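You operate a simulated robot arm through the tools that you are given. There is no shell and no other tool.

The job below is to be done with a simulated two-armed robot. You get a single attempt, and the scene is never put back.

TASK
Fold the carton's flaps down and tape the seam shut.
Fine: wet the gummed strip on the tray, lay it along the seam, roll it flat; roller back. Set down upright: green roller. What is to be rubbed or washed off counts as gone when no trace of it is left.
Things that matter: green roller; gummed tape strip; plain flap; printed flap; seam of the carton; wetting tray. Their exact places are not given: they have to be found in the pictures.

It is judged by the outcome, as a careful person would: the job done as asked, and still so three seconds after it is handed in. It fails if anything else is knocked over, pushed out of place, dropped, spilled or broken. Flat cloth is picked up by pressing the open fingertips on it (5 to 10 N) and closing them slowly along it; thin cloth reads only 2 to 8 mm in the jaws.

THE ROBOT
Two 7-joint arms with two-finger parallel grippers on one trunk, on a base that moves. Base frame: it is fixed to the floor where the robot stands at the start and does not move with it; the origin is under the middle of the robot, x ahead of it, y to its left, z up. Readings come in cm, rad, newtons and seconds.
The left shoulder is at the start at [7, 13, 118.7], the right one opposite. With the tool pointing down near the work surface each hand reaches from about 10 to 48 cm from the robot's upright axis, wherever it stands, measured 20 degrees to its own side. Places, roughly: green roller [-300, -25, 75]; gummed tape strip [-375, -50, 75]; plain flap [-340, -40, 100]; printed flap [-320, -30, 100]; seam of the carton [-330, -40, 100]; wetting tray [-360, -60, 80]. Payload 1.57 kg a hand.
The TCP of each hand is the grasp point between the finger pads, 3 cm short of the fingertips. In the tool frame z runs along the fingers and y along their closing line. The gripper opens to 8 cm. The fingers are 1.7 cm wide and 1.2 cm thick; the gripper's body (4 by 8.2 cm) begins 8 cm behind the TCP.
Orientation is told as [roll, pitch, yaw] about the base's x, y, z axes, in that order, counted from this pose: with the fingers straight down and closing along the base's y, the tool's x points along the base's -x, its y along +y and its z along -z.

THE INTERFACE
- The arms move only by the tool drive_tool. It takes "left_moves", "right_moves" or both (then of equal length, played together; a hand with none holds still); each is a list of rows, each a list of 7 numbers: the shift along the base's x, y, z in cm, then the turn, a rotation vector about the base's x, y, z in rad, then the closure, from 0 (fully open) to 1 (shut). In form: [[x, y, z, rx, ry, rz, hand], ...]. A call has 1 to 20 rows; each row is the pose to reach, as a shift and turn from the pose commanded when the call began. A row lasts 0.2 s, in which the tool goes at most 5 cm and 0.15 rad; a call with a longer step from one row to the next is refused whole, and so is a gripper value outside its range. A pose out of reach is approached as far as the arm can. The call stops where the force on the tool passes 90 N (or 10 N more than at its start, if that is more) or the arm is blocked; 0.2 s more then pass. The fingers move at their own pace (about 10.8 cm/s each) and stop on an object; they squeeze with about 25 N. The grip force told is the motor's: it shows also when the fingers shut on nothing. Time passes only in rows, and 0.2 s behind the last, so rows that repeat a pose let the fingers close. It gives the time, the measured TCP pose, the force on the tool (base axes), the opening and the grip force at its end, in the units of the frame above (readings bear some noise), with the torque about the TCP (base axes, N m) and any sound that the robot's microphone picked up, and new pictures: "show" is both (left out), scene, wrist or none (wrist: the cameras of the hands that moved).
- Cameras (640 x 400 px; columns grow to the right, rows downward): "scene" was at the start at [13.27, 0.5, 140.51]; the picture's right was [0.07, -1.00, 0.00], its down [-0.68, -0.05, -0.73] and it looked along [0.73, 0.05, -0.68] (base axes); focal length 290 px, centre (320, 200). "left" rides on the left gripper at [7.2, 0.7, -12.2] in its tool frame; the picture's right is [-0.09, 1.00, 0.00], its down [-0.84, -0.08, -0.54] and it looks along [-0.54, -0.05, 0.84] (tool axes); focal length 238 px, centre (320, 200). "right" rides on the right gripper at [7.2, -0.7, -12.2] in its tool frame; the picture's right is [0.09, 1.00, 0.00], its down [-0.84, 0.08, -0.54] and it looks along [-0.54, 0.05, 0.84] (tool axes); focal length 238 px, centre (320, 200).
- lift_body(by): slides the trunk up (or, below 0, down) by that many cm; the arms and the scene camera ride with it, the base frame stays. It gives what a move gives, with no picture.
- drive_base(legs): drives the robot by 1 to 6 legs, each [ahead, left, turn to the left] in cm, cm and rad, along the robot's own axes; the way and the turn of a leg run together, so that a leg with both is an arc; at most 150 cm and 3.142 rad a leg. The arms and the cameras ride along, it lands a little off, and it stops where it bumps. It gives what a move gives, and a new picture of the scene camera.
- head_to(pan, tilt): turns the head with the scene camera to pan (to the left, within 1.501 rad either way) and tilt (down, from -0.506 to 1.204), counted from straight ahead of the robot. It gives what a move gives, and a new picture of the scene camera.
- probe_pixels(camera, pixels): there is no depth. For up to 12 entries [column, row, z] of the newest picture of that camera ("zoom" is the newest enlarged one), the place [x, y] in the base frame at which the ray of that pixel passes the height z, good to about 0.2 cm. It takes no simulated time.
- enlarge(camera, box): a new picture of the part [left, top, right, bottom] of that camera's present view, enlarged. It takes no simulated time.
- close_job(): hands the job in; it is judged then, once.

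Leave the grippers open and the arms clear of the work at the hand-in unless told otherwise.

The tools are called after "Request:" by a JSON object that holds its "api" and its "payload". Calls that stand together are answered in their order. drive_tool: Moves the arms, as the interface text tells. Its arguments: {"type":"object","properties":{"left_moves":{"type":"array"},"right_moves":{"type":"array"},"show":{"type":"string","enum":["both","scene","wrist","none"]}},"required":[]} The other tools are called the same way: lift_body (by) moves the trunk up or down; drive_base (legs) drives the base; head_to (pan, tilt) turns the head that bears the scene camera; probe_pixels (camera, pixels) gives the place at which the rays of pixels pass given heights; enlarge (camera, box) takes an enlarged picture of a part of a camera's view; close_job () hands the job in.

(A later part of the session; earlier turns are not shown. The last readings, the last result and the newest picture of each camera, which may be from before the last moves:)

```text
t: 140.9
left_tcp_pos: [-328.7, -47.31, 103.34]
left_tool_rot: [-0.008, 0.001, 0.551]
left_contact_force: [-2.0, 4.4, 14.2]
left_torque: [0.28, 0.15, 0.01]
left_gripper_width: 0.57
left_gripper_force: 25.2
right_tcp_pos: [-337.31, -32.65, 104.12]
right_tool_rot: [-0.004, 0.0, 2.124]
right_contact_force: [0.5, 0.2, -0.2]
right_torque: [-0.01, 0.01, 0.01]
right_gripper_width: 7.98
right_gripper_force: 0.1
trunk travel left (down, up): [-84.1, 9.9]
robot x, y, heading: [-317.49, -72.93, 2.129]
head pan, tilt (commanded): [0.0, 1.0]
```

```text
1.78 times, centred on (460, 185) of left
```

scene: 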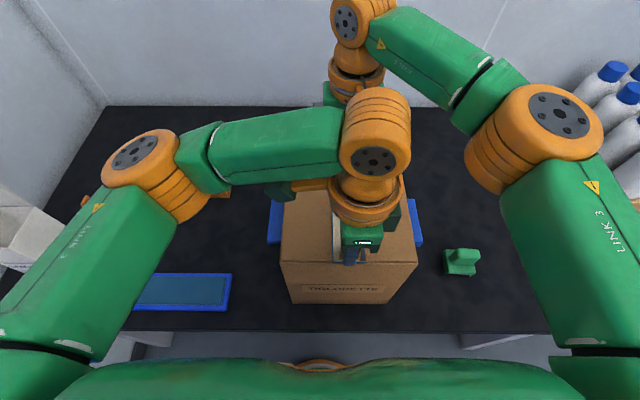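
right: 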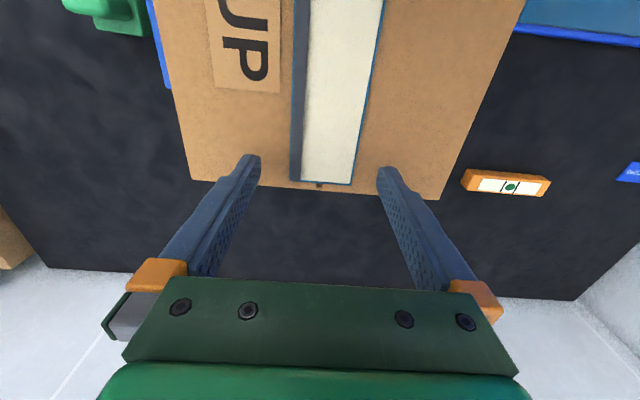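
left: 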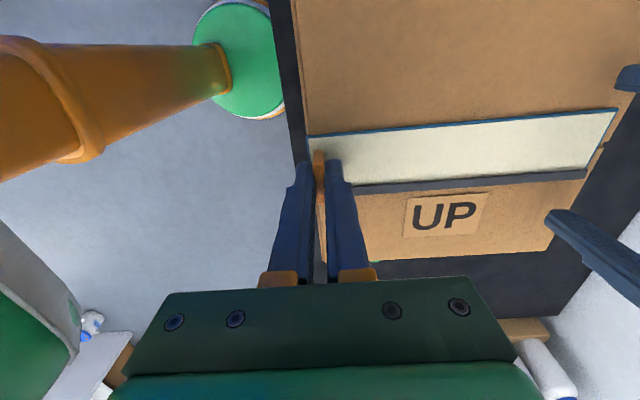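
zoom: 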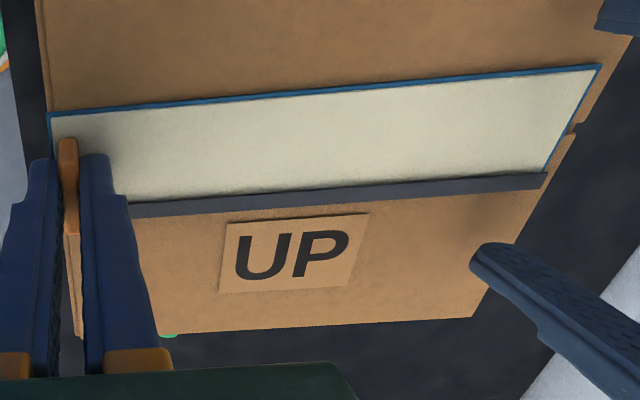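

The flaps stay flat with the right hand off, and the tape is laid. A dark band now shows along the tape's right edge, probably where it isn't flat yet. The left hand keeps holding the tab. The right hand rises and goes to the roller.

Request:
{"api": "drive_tool", "payload": {"right_moves": [[0, 0, 3, 0, 0, 0, 0], [0, 0, 7, 0, 0, 0, 0], [0, 0, 11, 0, 0, 0, 0], [0.5, 0.2, 14, 0, 0, 0, 0], [4.5, 1.0, 14, 0, 0, -0.01, 0], [9, 2.0, 14, 0, 0, -0.02, 0], [13.5, 3.0, 14, 0, 0, -0.03, 0], [18, 4.0, 14, 0, 0, -0.04, 0], [22.5, 5.0, 14, 0, 0, -0.047, 0], [27, 5.8, 14, 0, 0, -0.047, 0], [27.8, 6.0, 10, 0, 0, -0.047, 0], [27.8, 6.0, 6, 0, 0, -0.047, 0]]}}

Request:
{"api": "enlarge", "payload": {"camera": "left", "box": [280, 80, 640, 290]}}

```text
t: 143.5
left_tcp_pos: [-328.77, -47.23, 103.27]
left_tool_rot: [-0.009, 0.001, 0.55]
left_contact_force: [-2.1, 2.4, 3.7]
left_torque: [0.18, 0.31, 0.03]
left_gripper_width: 0.56
left_gripper_force: 25.2
right_tcp_pos: [-309.6, -26.49, 109.91]
right_tool_rot: [-0.003, -0.002, 2.078]
right_contact_force: [-0.1, -0.4, 0.0]
right_torque: [0.01, 0.01, 0.01]
right_gripper_width: 7.98
right_gripper_force: 0.3
right hand out of reach, approached as far as the arm can: row 3, 4, 5, 6, 7
trunk travel left (down, up): [-84.1, 9.9]
robot x, y, heading: [-317.79, -73.19, 2.13]
head pan, tilt (commanded): [0.0, 1.0]
```

scene: 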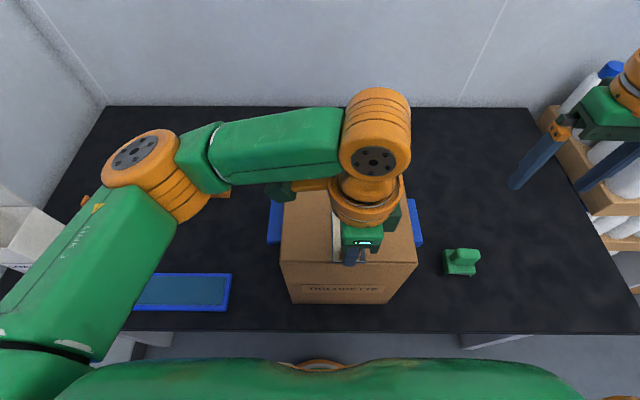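
right: 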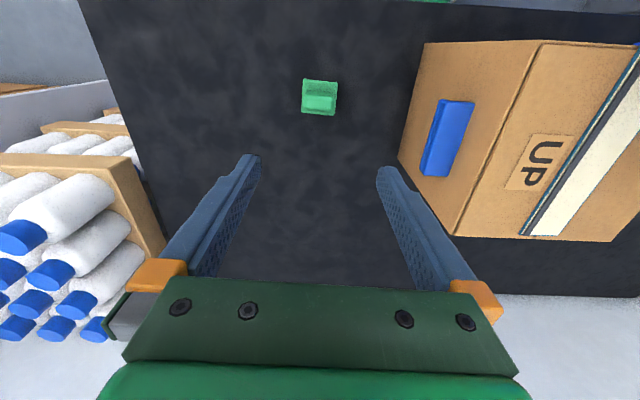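

```text
1.78 times, centred on (460, 185) of left
```

zoom: 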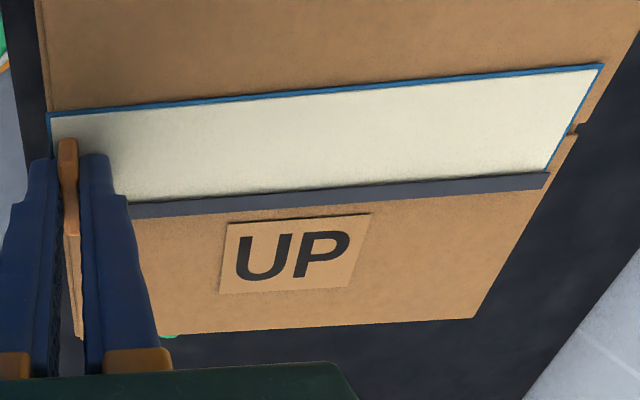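

The flaps remain shut. The right hand goes down onto the roller's handle and grips it.

Request:
{"api": "drive_tool", "payload": {"right_moves": [[0, -0.1, -4.8, 0, 0, 0, 0], [0.05, -0.2, -9.6, 0, 0, 0, 0], [0.05, -0.2, -14.4, 0, 0, 0, 0], [0.05, -0.2, -19.2, 0, 0, 0, 0], [0.05, -0.2, -23.5, 0, 0, 0, 0], [0.05, -0.2, -26.5, 0, 0, 0, 0], [0.05, -0.2, -27.9, 0, 0, 0, 0], [0.05, -0.2, -27.9, 0, 0, 0, 0.2], [0.05, -0.2, -27.9, 0, 0, 0, 0.35], [0.05, -0.2, -27.9, 0, 0, 0, 0.6], [0.05, -0.2, -27.9, 0, 0, 0, 1], [0.05, -0.2, -27.9, 0, 0, 0, 1], [0.05, -0.2, -27.9, 0, 0, 0, 1]]}}

```text
t: 146.3
left_tcp_pos: [-328.69, -47.33, 103.36]
left_tool_rot: [-0.01, 0.001, 0.552]
left_contact_force: [-0.9, -1.9, -3.5]
left_torque: [0.13, 0.17, 0.03]
left_gripper_width: 0.56
left_gripper_force: 25.3
right_tcp_pos: [-309.64, -27.04, 82.22]
right_tool_rot: [0.001, -0.001, 2.076]
right_contact_force: [0.4, -1.1, 0.1]
right_torque: [0.02, -0.03, 0.0]
right_gripper_width: 4.96
right_gripper_force: 25.0
trunk travel left (down, up): [-84.1, 9.9]
robot x, y, heading: [-317.32, -73.03, 2.129]
head pan, tilt (commanded): [0.0, 1.0]
```

scene: 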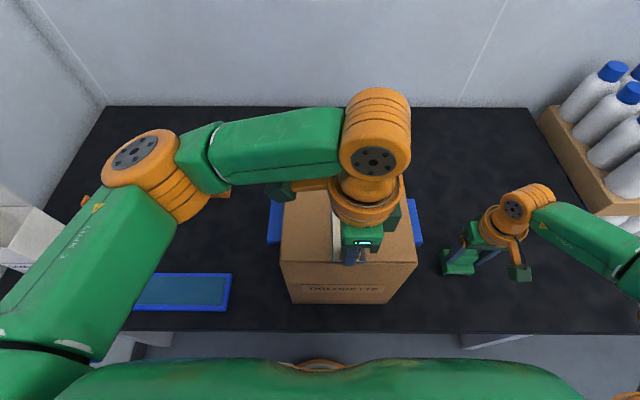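
right: 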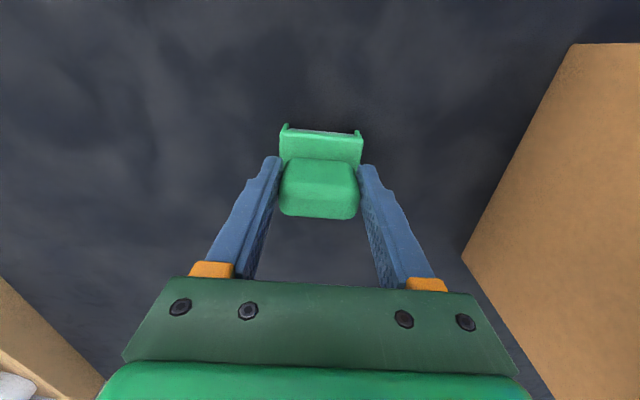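

The roller is gripped; it now stands with TCP at (-309.64,-27.04,82.2). I lift it to z ≈ 112, enough to clear the closed top, and carry it over the tape's far part.

Request:
{"api": "drive_tool", "payload": {"right_moves": [[0, 0, 3, 0, 0, 0, 1], [0, 0, 7.5, 0, 0, 0, 1], [0, 0, 12.3, 0, 0, 0, 1], [0, 0, 17.1, 0, 0, 0, 1], [0, 0, 21.9, 0, 0, 0, 1], [0, 0, 26.7, 0, 0, 0, 1], [0, 0, 29.6, 0, 0, 0.01, 1], [-4.5, -0.2, 29.6, 0, 0, 0.02, 1], [-9.2, -1.0, 29.6, 0, 0, 0.03, 1], [-13.9, -2.1, 29.6, 0, 0, 0.044, 1], [-18.6, -3.4, 29.6, 0, 0, 0.044, 1], [-23.2, -4.9, 29.6, 0, 0, 0.044, 1], [-27.4, -6.6, 29.6, 0, 0, 0.044, 1]]}}

Request:
{"api": "enlarge", "payload": {"camera": "left", "box": [280, 60, 640, 290]}}

```text
t: 149.1
left_tcp_pos: [-328.75, -47.32, 103.27]
left_tool_rot: [-0.008, 0.002, 0.551]
left_contact_force: [-0.3, -1.6, -2.5]
left_torque: [0.19, 0.11, 0.05]
left_gripper_width: 0.59
left_gripper_force: 24.8
right_tcp_pos: [-336.93, -33.55, 111.55]
right_tool_rot: [0.0, -0.001, 2.121]
right_contact_force: [-0.6, -0.2, -2.0]
right_torque: [-0.05, -0.02, 0.02]
right_gripper_width: 4.99
right_gripper_force: 25.0
trunk travel left (down, up): [-84.1, 9.9]
robot x, y, heading: [-317.41, -73.04, 2.127]
head pan, tilt (commanded): [0.0, 1.0]
```

scene: 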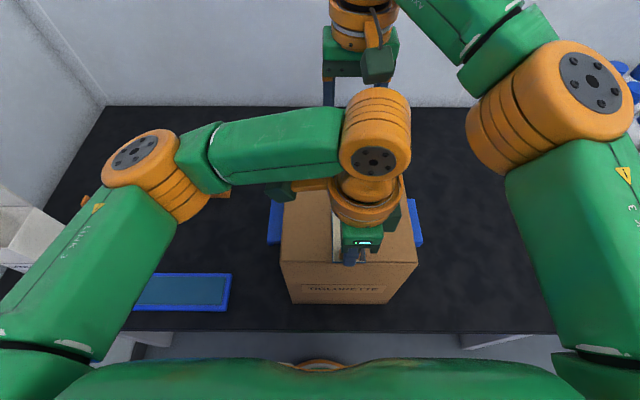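
right: 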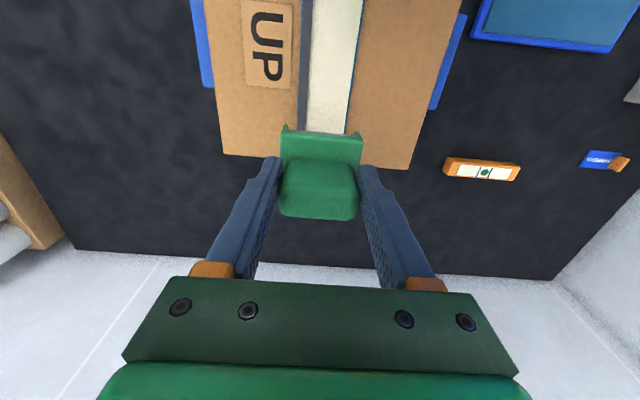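

```text
1.74 times, centred on (460, 175) of left
```

zoom: 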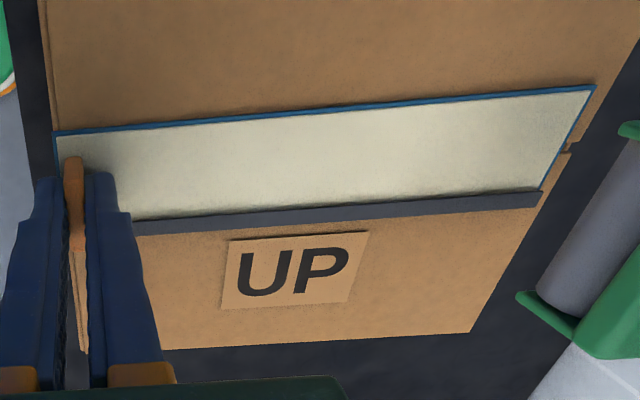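

The roller hovers over the tape's far part. I lower it gently until it presses on the tape.

Request:
{"api": "drive_tool", "payload": {"right_moves": [[0, 0, -1.5, 0, 0, 0, 1], [0, 0, -2.8, 0, 0, 0, 1], [0, 0, -3.6, 0, 0, 0, 1], [0, 0, -3.9, 0, 0, 0, 1]], "show": "none"}}

```text
t: 150.1
left_tcp_pos: [-328.75, -47.35, 103.31]
left_tool_rot: [-0.011, 0.001, 0.552]
left_contact_force: [0.6, -0.1, -0.8]
left_torque: [0.17, 0.15, 0.01]
left_gripper_width: 0.59
left_gripper_force: 25.4
right_tcp_pos: [-336.98, -33.59, 107.82]
right_tool_rot: [-0.002, -0.001, 2.122]
right_contact_force: [-0.1, 0.5, -2.3]
right_torque: [-0.03, -0.01, -0.02]
right_gripper_width: 4.98
right_gripper_force: 25.2
trunk travel left (down, up): [-84.1, 9.9]
robot x, y, heading: [-316.99, -73.15, 2.127]
head pan, tilt (commanded): [0.0, 1.0]
```

Request:
{"api": "drive_tool", "payload": {"right_moves": [[0, 0, -0.15, 0, 0, 0, 1], [0, 0, -0.3, 0, 0, 0, 1], [0, 0, -0.4, 0, 0, 0, 1]], "show": "none"}}

```text
t: 150.9
left_tcp_pos: [-328.64, -47.36, 103.23]
left_tool_rot: [-0.01, 0.003, 0.55]
left_contact_force: [0.1, -1.1, -0.8]
left_torque: [0.16, 0.09, 0.0]
left_gripper_width: 0.59
left_gripper_force: 25.0
right_tcp_pos: [-336.97, -33.51, 107.46]
right_tool_rot: [0.001, 0.001, 2.122]
right_contact_force: [-0.2, 0.2, -1.9]
right_torque: [0.01, 0.01, -0.01]
right_gripper_width: 4.98
right_gripper_force: 25.0
trunk travel left (down, up): [-84.1, 9.9]
robot x, y, heading: [-317.4, -72.88, 2.13]
head pan, tilt (commanded): [0.0, 1.0]
```

No contact yet at 107.46, still only the roller's weight. I continue in 0.1 cm steps.

Request:
{"api": "drive_tool", "payload": {"right_moves": [[0, 0, -0.1, 0, 0, 0, 1], [0, 0, -0.2, 0, 0, 0, 1], [0, 0, -0.3, 0, 0, 0, 1]], "show": "none"}}

```text
t: 151.7
left_tcp_pos: [-328.62, -47.36, 103.25]
left_tool_rot: [-0.008, 0.001, 0.55]
left_contact_force: [-2.2, 4.3, -6.2]
left_torque: [0.25, 0.06, 0.0]
left_gripper_width: 0.58
left_gripper_force: 24.7
right_tcp_pos: [-336.97, -33.51, 107.27]
right_tool_rot: [0.001, -0.001, 2.123]
right_contact_force: [0.6, 0.0, 14.5]
right_torque: [-0.01, -0.04, -0.02]
right_gripper_width: 5.01
right_gripper_force: 25.3
trunk travel left (down, up): [-84.1, 9.9]
robot x, y, heading: [-317.18, -73.21, 2.127]
head pan, tilt (commanded): [0.0, 1.0]
```

Contact with about 15 N. I roll forward to the tape's far end and back, with constant height.

Request:
{"api": "drive_tool", "payload": {"right_moves": [[-0.26, 0.43, 0, 0, 0, 0, 1], [-0.52, 0.85, 0, 0, 0, 0, 1], [-0.78, 1.28, 0, 0, 0, 0, 1], [-1.04, 1.71, 0, 0, 0, 0, 1], [-1.04, 1.71, 0, 0, 0, 0, 1], [-0.78, 1.28, 0, 0, 0, 0, 1], [-0.52, 0.85, 0, 0, 0, 0, 1], [-0.26, 0.43, 0, 0, 0, 0, 1], [0, 0, 0, 0, 0, 0, 1]]}}

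Request:
{"api": "enlarge", "payload": {"camera": "left", "box": [280, 60, 640, 290]}}

```text
t: 153.7
left_tcp_pos: [-328.72, -47.22, 103.37]
left_tool_rot: [-0.009, 0.002, 0.55]
left_contact_force: [0.3, -0.7, 7.1]
left_torque: [0.16, 0.11, -0.01]
left_gripper_width: 0.59
left_gripper_force: 25.2
right_tcp_pos: [-336.97, -33.48, 107.19]
right_tool_rot: [0.0, -0.001, 2.121]
right_contact_force: [-3.4, 8.2, 11.7]
right_torque: [0.82, 0.51, -0.03]
right_gripper_width: 4.97
right_gripper_force: 25.4
trunk travel left (down, up): [-84.1, 9.9]
robot x, y, heading: [-317.83, -73.17, 2.125]
head pan, tilt (commanded): [0.0, 1.0]
```

scene: 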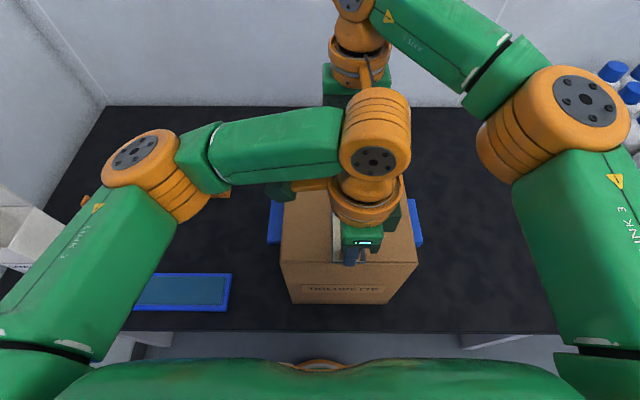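
right: 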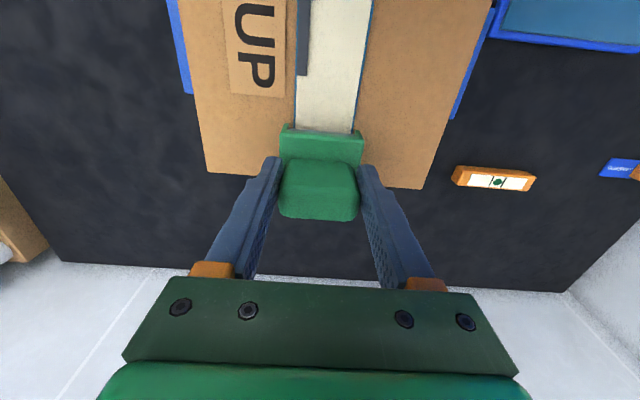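

```text
1.74 times, centred on (460, 175) of left
```

zoom: 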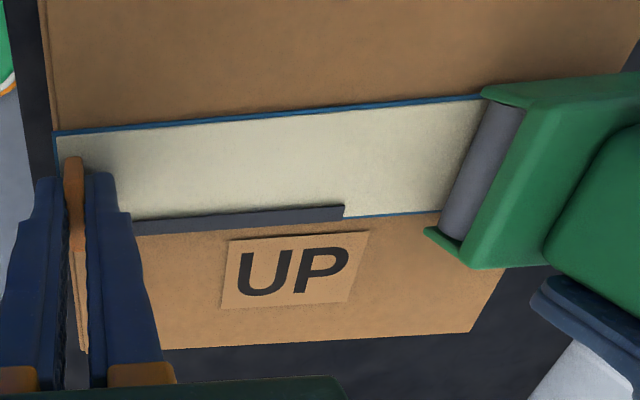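

The dark lifted edge has vanished where the roller pressed (the far half). So rolling works, and what remains is the near half. I keep the roller pressed at the far part and let the left hand open and rise from the tab.

Request:
{"api": "drive_tool", "payload": {"left_moves": [[0, 0, 0, 0, 0, 0, 0.9], [0, 0, 0, 0, 0, 0, 0.75], [0, 0, 0, 0, 0, 0, 0.68], [0, 0, 0, 0, 0, 0, 0.68], [0, 0, 0.5, 0, 0, 0, 0.68], [0, 0, 1.5, 0, 0, 0, 0.68], [0, 0, 3.5, 0, 0, 0, 0.68], [0, 0, 6, 0, 0, 0, 0.68]]}}

Request:
{"api": "enlarge", "payload": {"camera": "left", "box": [280, 60, 640, 290]}}

```text
t: 155.5
left_tcp_pos: [-328.45, -47.6, 109.4]
left_tool_rot: [-0.008, 0.002, 0.55]
left_contact_force: [0.0, -1.0, -0.3]
left_torque: [0.03, -0.02, 0.0]
left_gripper_width: 2.54
left_gripper_force: 0.0
right_tcp_pos: [-336.78, -33.62, 107.16]
right_tool_rot: [0.0, -0.001, 2.124]
right_contact_force: [-0.4, 0.1, 2.8]
right_torque: [-0.01, 0.06, 0.01]
right_gripper_width: 4.99
right_gripper_force: 24.7
trunk travel left (down, up): [-84.1, 9.9]
robot x, y, heading: [-317.65, -73.07, 2.127]
head pan, tilt (commanded): [0.0, 1.0]
```

scene: 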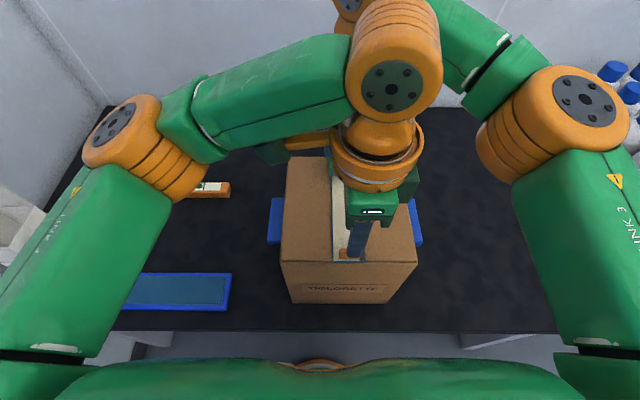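
left: 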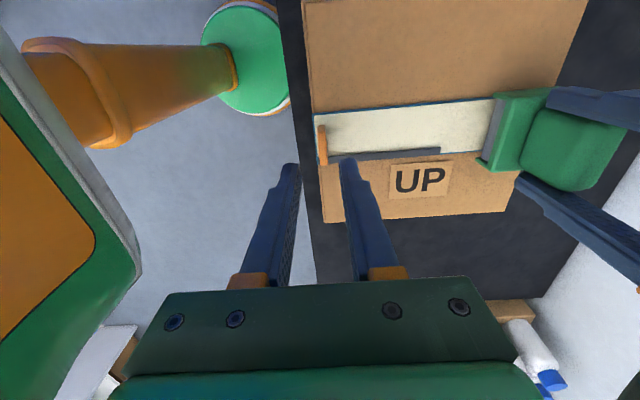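

```text
1.74 times, centred on (460, 175) of left
```

zoom: 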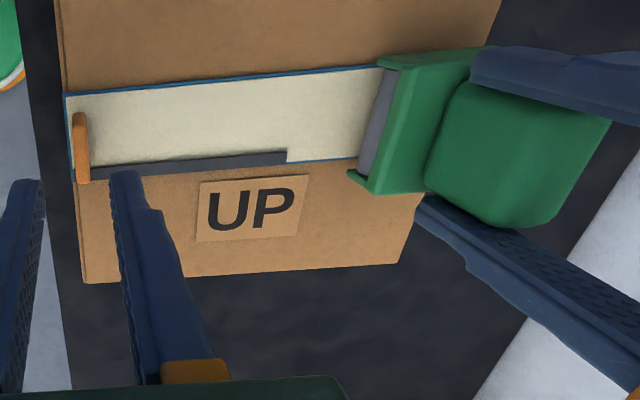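

The tape stays in place with the tab free. I move the left hand up and away to the left.

Request:
{"api": "drive_tool", "payload": {"left_moves": [[0, 0, 1.5, 0, 0, 0, 0.5], [-2.5, -1.55, 3, 0, 0, 0.1, 0.3], [-6, -3.7, 5, 0, 0, 0.24, 0], [-10, -6.1, 7, 0, 0, 0.38, 0], [-14, -8.6, 8, 0, 0, 0.52, 0], [-18, -11, 8, 0, 0, 0.66, 0], [-21.3, -13, 8, 0, 0, 0.8, 0], [-23, -13, 8, 0, 0, 0.94, 0], [-25, -13, 8, 0, 0, 1.08, 0], [-26, -12, 8, 0, 0, 1.22, 0], [-27, -11, 8, 0, 0, 1.36, 0], [-28, -10, 8, 0, 0, 1.5, 0], [-29, -9, 8, 0, 0, 1.57, 0]]}}

Request:
{"api": "enlarge", "payload": {"camera": "scene", "box": [240, 120, 460, 310]}}

```text
refused: row 4 steps farther than a row can; nothing moved
```

```text
2.11 times, centred on (350, 215) of scene
```

zoom: 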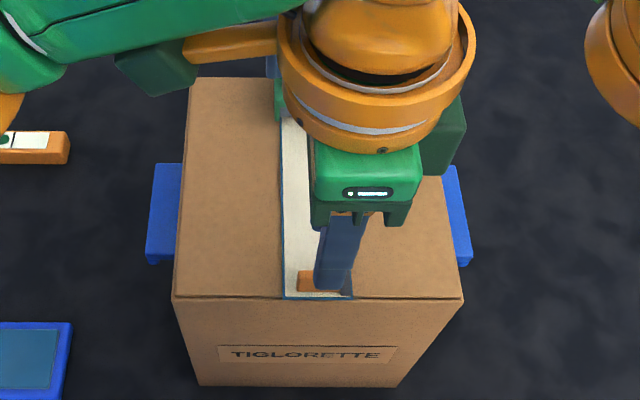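

One step was too long. I shorten the steps.

Request:
{"api": "drive_tool", "payload": {"left_moves": [[0, 0, 1.5, 0, 0, 0, 0.5], [-2.5, -1.55, 3, 0, 0, 0.1, 0.3], [-5.8, -3.6, 4.5, 0, 0, 0.24, 0], [-9.5, -5.8, 6, 0, 0, 0.38, 0], [-13, -8, 7, 0, 0, 0.52, 0], [-16.5, -10.2, 8, 0, 0, 0.66, 0], [-20, -12.2, 8, 0, 0, 0.8, 0], [-22.5, -13, 8, 0, 0, 0.94, 0], [-25, -13, 8, 0, 0, 1.08, 0], [-26, -12, 8, 0, 0, 1.22, 0], [-27, -11, 8, 0, 0, 1.36, 0], [-28, -10, 8, 0, 0, 1.5, 0], [-29, -9, 8, 0, 0, 1.57, 0]]}}

Request:
{"api": "enlarge", "payload": {"camera": "scene", "box": [240, 120, 460, 310]}}

```text
t: 158.3
left_tcp_pos: [-357.84, -56.33, 117.38]
left_tool_rot: [-0.008, 0.002, 2.122]
left_contact_force: [-0.6, 0.1, -0.4]
left_torque: [0.02, 0.0, 0.02]
left_gripper_width: 8.0
left_gripper_force: 0.0
right_tcp_pos: [-336.97, -33.67, 107.17]
right_tool_rot: [-0.001, 0.001, 2.121]
right_contact_force: [0.2, -0.5, 1.4]
right_torque: [0.04, 0.05, 0.04]
right_gripper_width: 4.98
right_gripper_force: 25.0
trunk travel left (down, up): [-84.1, 9.9]
robot x, y, heading: [-317.26, -73.02, 2.124]
head pan, tilt (commanded): [0.0, 1.0]
```

scene: 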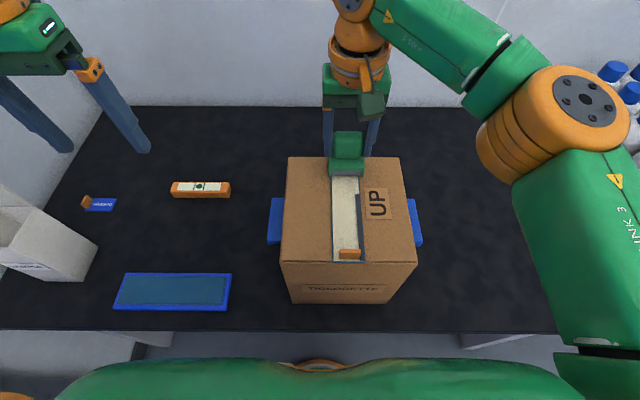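
left: 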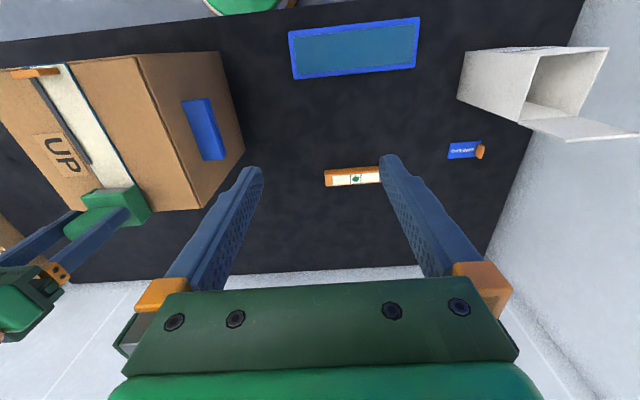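

```text
2.11 times, centred on (350, 215) of scene
```

zoom: 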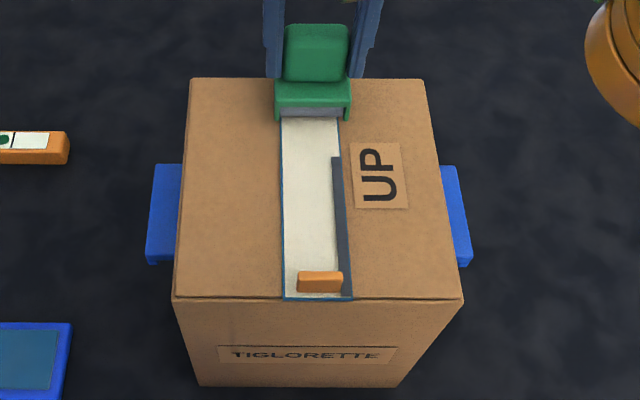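

A clear view: the tape lies along the seam, with the dark lifted edge left only in the near two thirds. I press a little more and roll toward the near end, first 6 cm.

Request:
{"api": "drive_tool", "payload": {"right_moves": [[0, 0, -0.1, 0, 0, 0, 1], [0.31, -0.51, -0.1, 0, 0, 0, 1], [0.63, -1.02, -0.1, 0, 0, 0, 1], [0.94, -1.54, -0.1, 0, 0, 0, 1], [1.25, -2.05, -0.1, 0, 0, 0, 1], [1.57, -2.56, -0.1, 0, 0, 0, 1], [1.88, -3.07, -0.1, 0, 0, 0, 1], [2.19, -3.58, -0.1, 0, 0, 0, 1], [2.51, -4.1, -0.1, 0, 0, 0, 1], [2.82, -4.6, -0.1, 0, 0, 0, 1], [3.13, -5.12, -0.1, 0, 0, 0, 1]], "show": "scene"}}

Request:
{"api": "enlarge", "payload": {"camera": "scene", "box": [240, 120, 460, 310]}}

```text
t: 160.7
left_tcp_pos: [-357.72, -56.16, 117.34]
left_tool_rot: [-0.009, 0.003, 2.119]
left_contact_force: [0.1, 0.2, 0.6]
left_torque: [0.0, 0.0, -0.03]
left_gripper_width: 8.01
left_gripper_force: 0.0
right_tcp_pos: [-333.63, -38.79, 107.03]
right_tool_rot: [-0.002, 0.006, 2.124]
right_contact_force: [-1.2, 0.2, -0.8]
right_torque: [-0.02, 0.06, -0.03]
right_gripper_width: 4.98
right_gripper_force: 25.7
trunk travel left (down, up): [-84.1, 9.9]
robot x, y, heading: [-317.65, -72.73, 2.132]
head pan, tilt (commanded): [0.0, 1.0]
```

scene: 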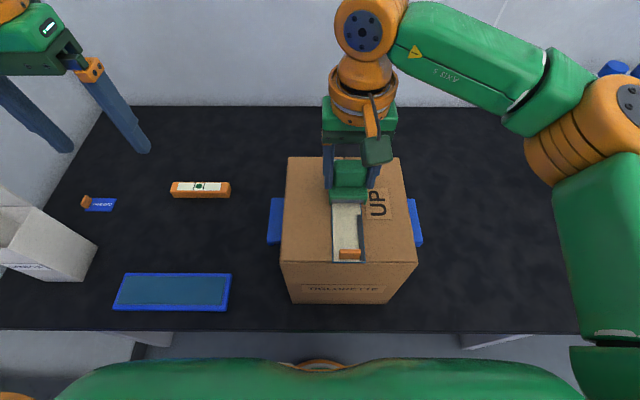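

```text
2.11 times, centred on (350, 215) of scene
```

zoom: 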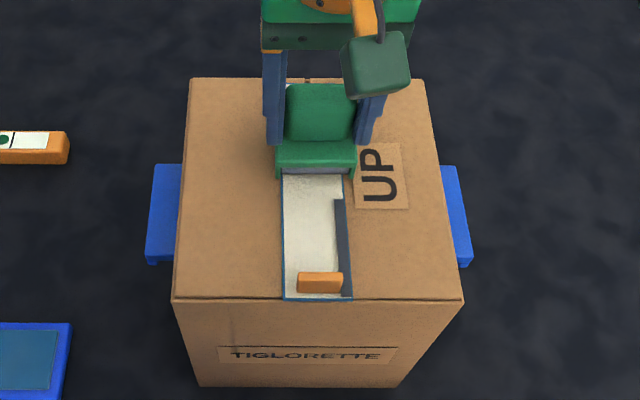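

Rolling works and the flaps stay flat behind the roller. The press is light now (about 1 N), so I lower another 0.15 cm and roll on toward the tab.

Request:
{"api": "drive_tool", "payload": {"right_moves": [[0, 0, -0.1, 0, 0, 0, 1], [0.26, -0.43, -0.18, 0, 0, 0, 1], [0.52, -0.85, -0.18, 0, 0, 0, 1], [0.78, -1.28, -0.18, 0, 0, 0, 1], [1.04, -1.71, -0.18, 0, 0, 0, 1], [1.3, -2.13, -0.18, 0, 0, 0, 1], [1.57, -2.56, -0.18, 0, 0, 0, 1], [1.83, -2.99, -0.18, 0, 0, 0, 1], [2.09, -3.41, -0.18, 0, 0, 0, 1], [2.35, -3.84, -0.18, 0, 0, 0, 1], [2.61, -4.26, -0.18, 0, 0, 0, 1]], "show": "scene"}}

Request:
{"api": "enlarge", "payload": {"camera": "scene", "box": [270, 170, 440, 310]}}

```text
t: 163.1
left_tcp_pos: [-357.85, -55.9, 117.1]
left_tool_rot: [-0.009, 0.005, 2.12]
left_contact_force: [-0.1, 1.1, -0.4]
left_torque: [0.01, 0.0, -0.01]
left_gripper_width: 8.01
left_gripper_force: 0.1
right_tcp_pos: [-331.48, -42.7, 106.65]
right_tool_rot: [0.0, 0.005, 2.12]
right_contact_force: [-6.8, 12.4, 15.7]
right_torque: [0.73, 0.45, 0.02]
right_gripper_width: 4.96
right_gripper_force: 25.2
trunk travel left (down, up): [-84.1, 9.9]
robot x, y, heading: [-317.78, -73.2, 2.13]
head pan, tilt (commanded): [0.0, 1.0]
```

scene: 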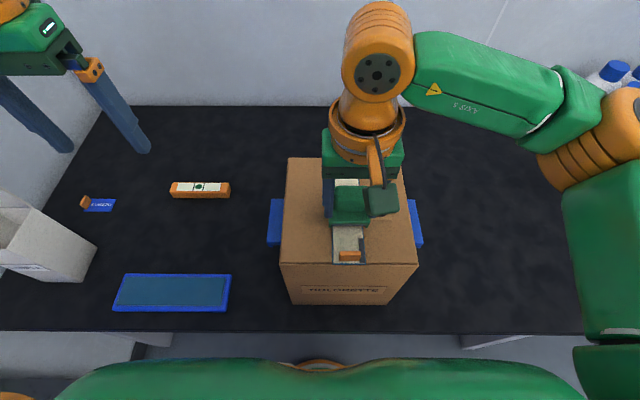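

```text
2.86 times, centred on (355, 240) of scene
```

zoom: 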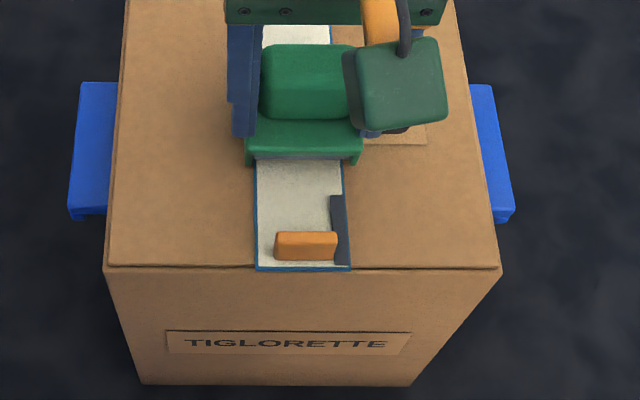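

There's about 14 N of drag at 16 N press, so I'm pressing too hard. I ease off by 0.2 cm first, then check the carton hasn't shifted.

Request:
{"api": "drive_tool", "payload": {"right_moves": [[-0.2, 0.2, 0.1, 0, 0, 0, 1], [-0.3, 0.25, 0.2, 0, 0, 0, 1], [-0.3, 0.25, 0.2, 0, 0, 0, 1]], "show": "scene"}}

Request:
{"api": "enlarge", "payload": {"camera": "scene", "box": [270, 150, 440, 310]}}

Request:
{"api": "probe_pixels", "payload": {"camera": "scene", "pixels": [[280, 263.5, 100.1], [418, 264.5, 100.1], [402, 157, 100.1], [288, 157, 100.1], [360, 238, 100.2]]}}

```text
t: 163.9
left_tcp_pos: [-357.71, -56.16, 117.29]
left_tool_rot: [-0.008, 0.004, 2.12]
left_contact_force: [-0.5, 0.3, -0.5]
left_torque: [0.0, 0.01, 0.01]
left_gripper_width: 7.98
left_gripper_force: 0.0
right_tcp_pos: [-331.46, -42.6, 106.96]
right_tool_rot: [-0.003, 0.001, 2.123]
right_contact_force: [-0.1, 0.6, -2.5]
right_torque: [-0.02, -0.02, -0.02]
right_gripper_width: 4.96
right_gripper_force: 24.6
trunk travel left (down, up): [-84.1, 9.9]
robot x, y, heading: [-317.64, -73.45, 2.129]
head pan, tilt (commanded): [0.0, 1.0]
```

scene: 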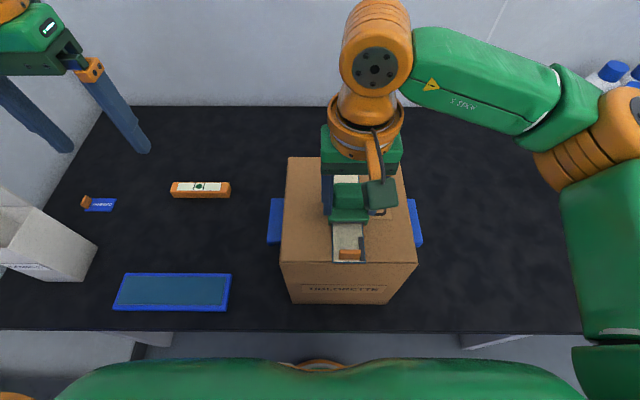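

```text
2.50 times, centred on (355, 230) of scene
```

zoom: 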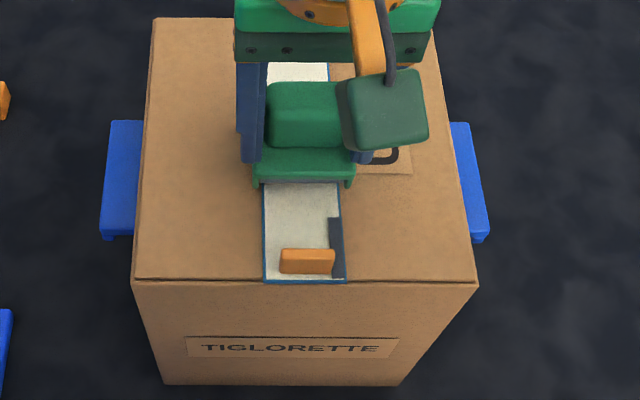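

```text
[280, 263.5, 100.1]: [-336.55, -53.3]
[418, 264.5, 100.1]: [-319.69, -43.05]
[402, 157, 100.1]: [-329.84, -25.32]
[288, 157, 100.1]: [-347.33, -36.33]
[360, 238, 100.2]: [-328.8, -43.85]
```

The carton is in place (within 0.3 cm). The roller is now just off the tape. The lifted edge remains only for the last 3.5 cm by the tab. I lower to a light press and roll up to just before the tab.

Request:
{"api": "drive_tool", "payload": {"right_moves": [[0, 0, -0.1, 0, 0, 0, 1], [0, 0, -0.17, 0, 0, 0, 1], [0.21, -0.34, -0.17, 0, 0, 0, 1], [0.42, -0.68, -0.17, 0, 0, 0, 1], [0.63, -1.02, -0.17, 0, 0, 0, 1], [0.84, -1.36, -0.17, 0, 0, 0, 1]], "show": "scene"}}

Request:
{"api": "enlarge", "payload": {"camera": "scene", "box": [300, 180, 410, 280]}}

```text
t: 165.3
left_tcp_pos: [-357.64, -56.27, 117.27]
left_tool_rot: [-0.01, 0.003, 2.121]
left_contact_force: [0.4, 0.1, -0.4]
left_torque: [-0.01, 0.0, 0.02]
left_gripper_width: 8.01
left_gripper_force: 0.1
right_tcp_pos: [-330.55, -44.04, 106.94]
right_tool_rot: [0.001, 0.002, 2.122]
right_contact_force: [-1.1, 0.0, -2.9]
right_torque: [-0.06, -0.04, -0.01]
right_gripper_width: 4.99
right_gripper_force: 25.0
trunk travel left (down, up): [-84.1, 9.9]
robot x, y, heading: [-317.63, -72.82, 2.124]
head pan, tilt (commanded): [0.0, 1.0]
```

scene: 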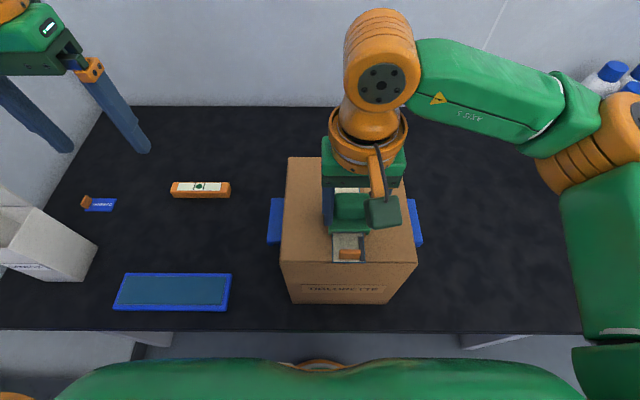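

```text
4.00 times, centred on (355, 230) of scene
```

zoom: 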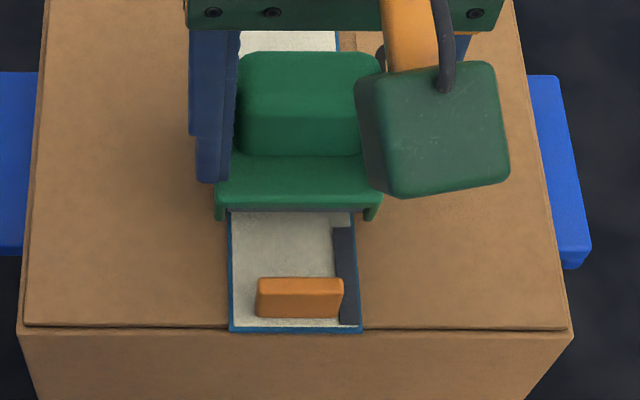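

Still not touching at z = 106.94. I lower in small steps here until I feel contact.

Request:
{"api": "drive_tool", "payload": {"right_moves": [[0, 0, -0.1, 0, 0, 0, 1], [0, 0, -0.2, 0, 0, 0, 1], [0, 0, -0.25, 0, 0, 0, 1]], "show": "none"}}

```text
t: 166.1
left_tcp_pos: [-357.75, -56.09, 117.43]
left_tool_rot: [-0.011, 0.003, 2.119]
left_contact_force: [-0.1, 1.1, -0.3]
left_torque: [-0.01, 0.02, 0.0]
left_gripper_width: 8.01
left_gripper_force: 0.1
right_tcp_pos: [-330.68, -44.05, 106.64]
right_tool_rot: [-0.001, -0.002, 2.121]
right_contact_force: [-2.0, 3.0, 7.7]
right_torque: [0.18, 0.05, 0.01]
right_gripper_width: 4.97
right_gripper_force: 24.7
trunk travel left (down, up): [-84.1, 9.9]
robot x, y, heading: [-317.47, -73.01, 2.127]
head pan, tilt (commanded): [0.0, 1.0]
```

Contact with about 10 N. I roll the last 0.8 cm toward the tab and back.

Request:
{"api": "drive_tool", "payload": {"right_moves": [[0.15, -0.25, 0, 0, 0, 0, 1], [0.3, -0.49, 0, 0, 0, 0, 1], [0.42, -0.68, 0, 0, 0, 0, 1], [0.42, -0.68, 0, 0, 0, 0, 1], [0.42, -0.68, 0, 0, 0, 0, 1]], "show": "scene"}}

Request:
{"api": "enlarge", "payload": {"camera": "scene", "box": [300, 180, 410, 280]}}

```text
t: 167.3
left_tcp_pos: [-357.78, -55.99, 117.33]
left_tool_rot: [-0.006, 0.005, 2.12]
left_contact_force: [-0.8, 0.5, 0.3]
left_torque: [0.0, 0.02, 0.01]
left_gripper_width: 8.03
left_gripper_force: 0.0
right_tcp_pos: [-330.39, -44.63, 106.56]
right_tool_rot: [-0.001, 0.003, 2.121]
right_contact_force: [-4.4, 9.6, 18.1]
right_torque: [0.62, 0.3, 0.0]
right_gripper_width: 4.99
right_gripper_force: 25.2
trunk travel left (down, up): [-84.1, 9.9]
robot x, y, heading: [-317.51, -72.88, 2.127]
head pan, tilt (commanded): [0.0, 1.0]
```

scene: 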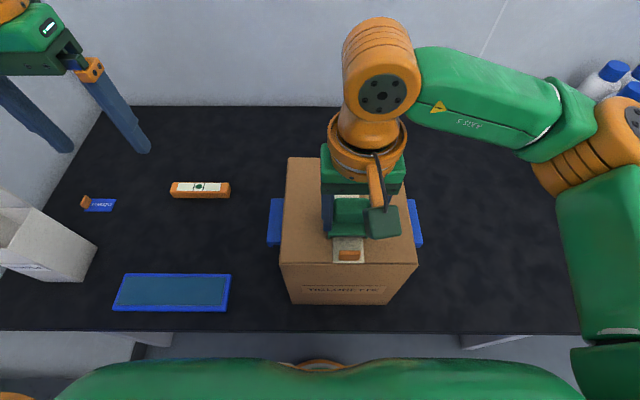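

```text
4.00 times, centred on (355, 230) of scene
```

zoom: 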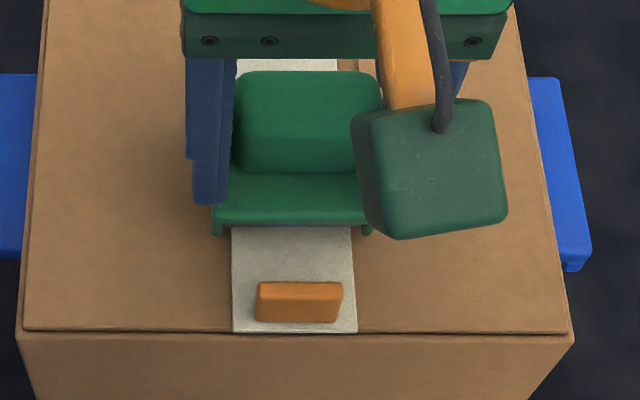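

The dark edge and the blue wet rim are completely gone, so the tape is flat and stuck along its whole length. I lift the roller and look at the whole tape.

Request:
{"api": "drive_tool", "payload": {"right_moves": [[0, 0, 0.3, 0, 0, 0, 1], [0, 0, 1.5, 0, 0, 0, 1], [-0.5, 0.8, 4, 0, 0, 0, 1], [3, 3.5, 5.5, 0, 0, 0, 1], [7, 5.5, 5.5, 0, 0, 0, 1], [11, 7.5, 5.5, 0, 0, 0, 1], [15, 9.5, 5.5, 0, 0, 0, 1]], "show": "scene"}}

Request:
{"api": "enlarge", "payload": {"camera": "scene", "box": [250, 140, 440, 310]}}

Request:
{"api": "enlarge", "payload": {"camera": "right", "box": [300, 0, 640, 220]}}

```text
t: 168.9
left_tcp_pos: [-357.44, -56.11, 117.41]
left_tool_rot: [-0.006, 0.002, 2.118]
left_contact_force: [0.9, 0.0, -0.8]
left_torque: [-0.01, 0.02, -0.01]
left_gripper_width: 8.0
left_gripper_force: 0.0
right_tcp_pos: [-314.86, -35.34, 112.35]
right_tool_rot: [0.002, 0.0, 2.122]
right_contact_force: [0.8, 0.7, -2.4]
right_torque: [-0.03, -0.02, 0.01]
right_gripper_width: 4.99
right_gripper_force: 24.3
trunk travel left (down, up): [-84.1, 9.9]
robot x, y, heading: [-317.77, -72.91, 2.132]
head pan, tilt (commanded): [0.0, 1.0]
```

scene: 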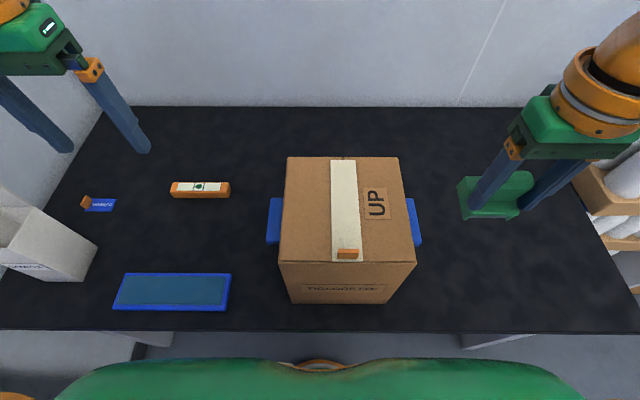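

```text
2.35 times, centred on (345, 225) of scene
```

zoom: 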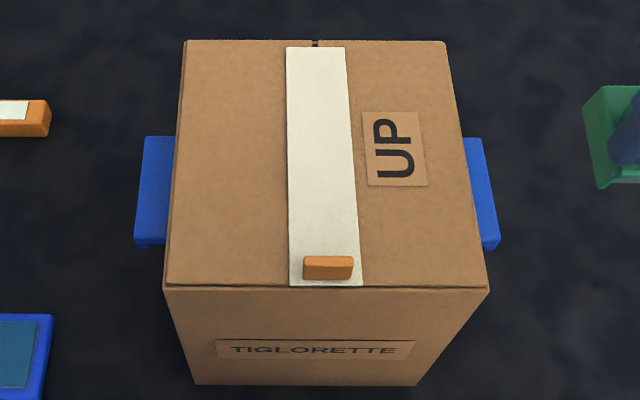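

```text
1.82 times, centred on (470, 110) of right
```

zoom: 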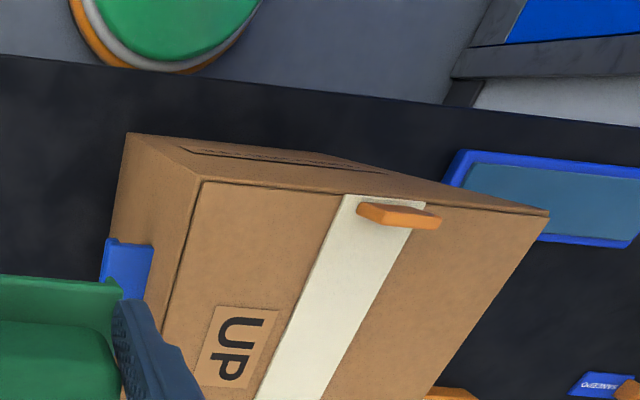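

The flaps are closed and the tape lies flat and centred over the seam. Now I take the roller back to its place, down to about 2 cm above the bench first.

Request:
{"api": "drive_tool", "payload": {"right_moves": [[2.2, 3.5, 0, 0, 0, -0.015, 1], [4.4, 7, 0, 0, 0, -0.03, 1], [5.22, 8.3, -3, 0, 0, -0.046, 1], [5.22, 8.3, -7.5, 0, 0, -0.046, 1], [5.22, 8.3, -12.2, 0, 0, -0.046, 1], [5.22, 8.3, -17, 0, 0, -0.046, 1], [5.22, 8.3, -21.5, 0, 0, -0.046, 1], [5.22, 8.3, -25.5, 0, 0, -0.046, 1], [5.22, 8.3, -28, 0, 0, -0.046, 1]]}}

```text
t: 170.9
left_tcp_pos: [-357.62, -56.15, 117.36]
left_tool_rot: [-0.007, 0.002, 2.12]
left_contact_force: [0.2, -0.1, -0.3]
left_torque: [-0.01, -0.02, -0.01]
left_gripper_width: 8.01
left_gripper_force: 0.1
right_tcp_pos: [-309.99, -27.09, 84.03]
right_tool_rot: [0.0, 0.0, 2.076]
right_contact_force: [0.2, 0.2, -1.7]
right_torque: [-0.06, -0.02, 0.02]
right_gripper_width: 4.97
right_gripper_force: 24.9
trunk travel left (down, up): [-84.1, 9.9]
robot x, y, heading: [-317.48, -72.91, 2.127]
head pan, tilt (commanded): [0.0, 1.0]
```

scene: 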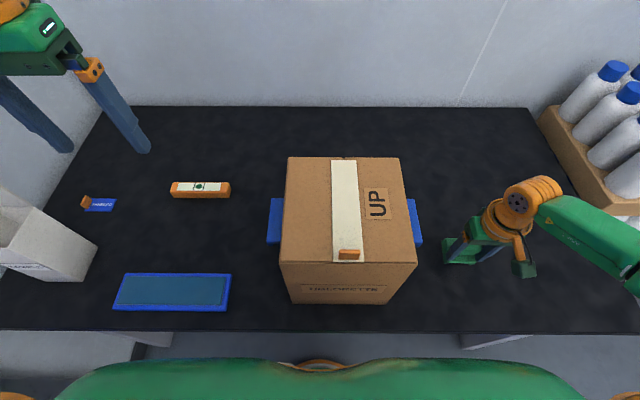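
right: 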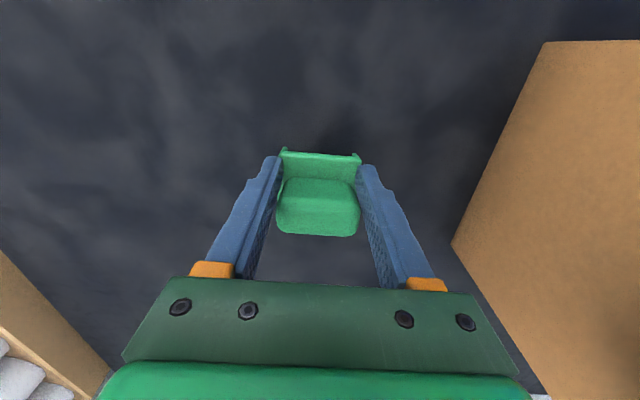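

The handle slid a little in the grip while rolling: in the wrist picture it sits lower than before. I'll enlarge to work out the offset.

Request:
{"api": "enlarge", "payload": {"camera": "right", "box": [200, 100, 440, 250]}}

Request:
{"api": "probe_pixels", "payload": {"camera": "right", "pixels": [[283, 153, 80], [361, 157, 80], [281, 184, 85], [359, 186, 85], [278, 232, 85], [356, 236, 85]]}}

```text
2.67 times, centred on (320, 175) of right
```

zoom: 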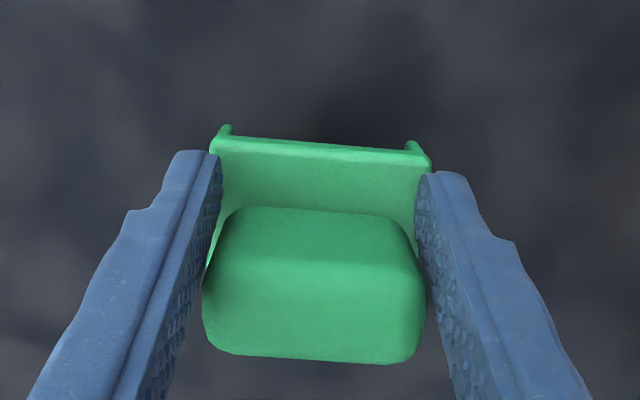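

```text
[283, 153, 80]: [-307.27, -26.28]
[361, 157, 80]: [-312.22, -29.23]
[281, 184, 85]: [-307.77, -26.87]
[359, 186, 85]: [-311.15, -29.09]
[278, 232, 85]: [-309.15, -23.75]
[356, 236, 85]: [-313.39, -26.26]
```

The roller slid about 1.8 cm forward and 0.5 cm up in the fingers. I correct for that by moving (+1.3,-1.1), then lower carefully.

Request:
{"api": "drive_tool", "payload": {"right_moves": [[0.65, -0.55, -0.3, 0, 0, 0, 1], [1.3, -1.1, -0.8, 0, 0, 0, 1], [1.3, -1.1, -1.5, 0, 0, 0, 1], [1.3, -1.1, -1.9, 0, 0, 0, 1]]}}

Request:
{"api": "enlarge", "payload": {"camera": "scene", "box": [410, 200, 530, 300]}}

```text
t: 171.9
left_tcp_pos: [-357.66, -56.26, 117.3]
left_tool_rot: [-0.008, 0.003, 2.121]
left_contact_force: [0.6, -0.5, 0.8]
left_torque: [-0.01, 0.03, 0.03]
left_gripper_width: 7.99
left_gripper_force: 0.1
right_tcp_pos: [-308.7, -28.04, 82.24]
right_tool_rot: [-0.001, 0.001, 2.076]
right_contact_force: [-0.2, -0.3, -2.5]
right_torque: [-0.03, -0.01, 0.02]
right_gripper_width: 4.95
right_gripper_force: 24.9
trunk travel left (down, up): [-84.1, 9.9]
robot x, y, heading: [-317.58, -73.19, 2.129]
head pan, tilt (commanded): [0.0, 1.0]
```

scene: 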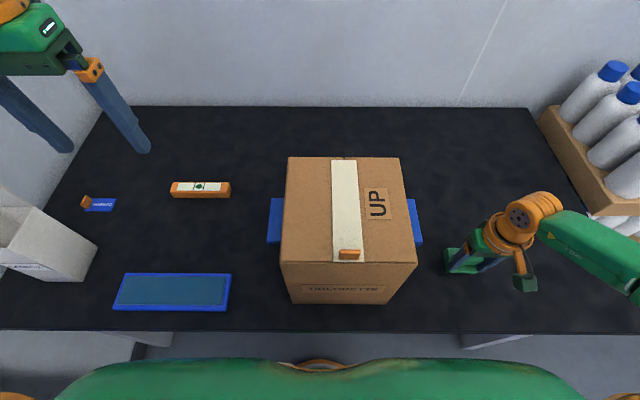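
right: 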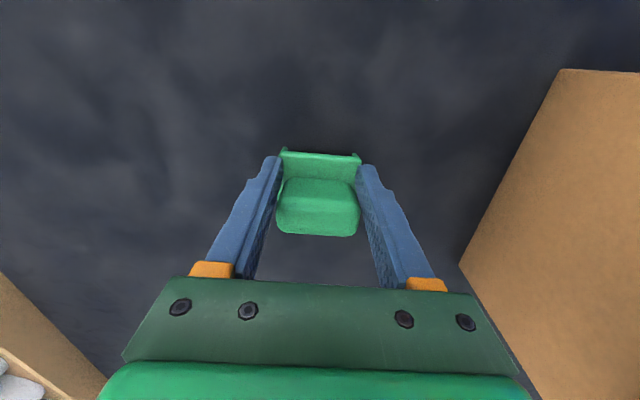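

```text
4.00 times, centred on (470, 250) of scene
```

zoom: 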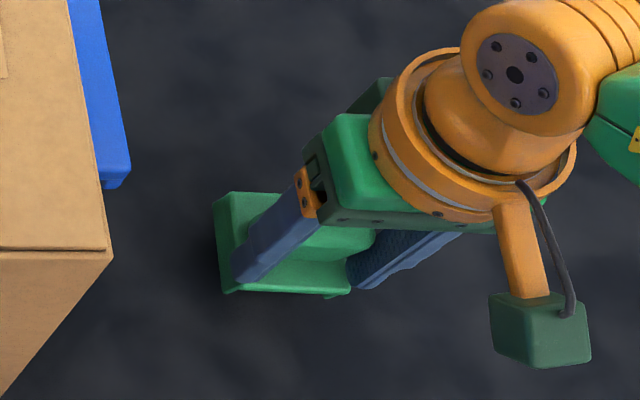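

Still hanging (only its weight reads). I lower in 0.1–0.15 cm steps.

Request:
{"api": "drive_tool", "payload": {"right_moves": [[0, 0, -0.15, 0, 0, 0, 1], [0, 0, -0.3, 0, 0, 0, 1], [0, 0, -0.42, 0, 0, 0, 1]], "show": "none"}}

```text
t: 172.7
left_tcp_pos: [-357.73, -56.2, 117.36]
left_tool_rot: [-0.007, 0.003, 2.121]
left_contact_force: [0.0, 0.5, 0.2]
left_torque: [0.0, -0.02, 0.02]
left_gripper_width: 8.0
left_gripper_force: 0.1
right_tcp_pos: [-308.67, -28.03, 81.83]
right_tool_rot: [-0.001, 0.001, 2.075]
right_contact_force: [0.9, 1.0, -2.1]
right_torque: [-0.04, -0.08, -0.02]
right_gripper_width: 4.97
right_gripper_force: 25.2
trunk travel left (down, up): [-84.1, 9.9]
robot x, y, heading: [-317.55, -72.98, 2.126]
head pan, tilt (commanded): [0.0, 1.0]
```

Request:
{"api": "drive_tool", "payload": {"right_moves": [[0, 0, -0.1, 0, 0, 0, 1], [0, 0, -0.2, 0, 0, 0, 1]], "show": "none"}}

```text
t: 173.3
left_tcp_pos: [-357.67, -56.03, 117.41]
left_tool_rot: [-0.007, 0.005, 2.12]
left_contact_force: [-0.8, 0.8, -0.4]
left_torque: [-0.02, -0.04, 0.0]
left_gripper_width: 7.99
left_gripper_force: 0.1
right_tcp_pos: [-308.65, -28.0, 81.64]
right_tool_rot: [0.001, 0.001, 2.074]
right_contact_force: [0.0, -0.8, -2.2]
right_torque: [-0.03, -0.01, -0.02]
right_gripper_width: 4.98
right_gripper_force: 25.0
trunk travel left (down, up): [-84.1, 9.9]
robot x, y, heading: [-317.79, -72.79, 2.126]
head pan, tilt (commanded): [0.0, 1.0]
```

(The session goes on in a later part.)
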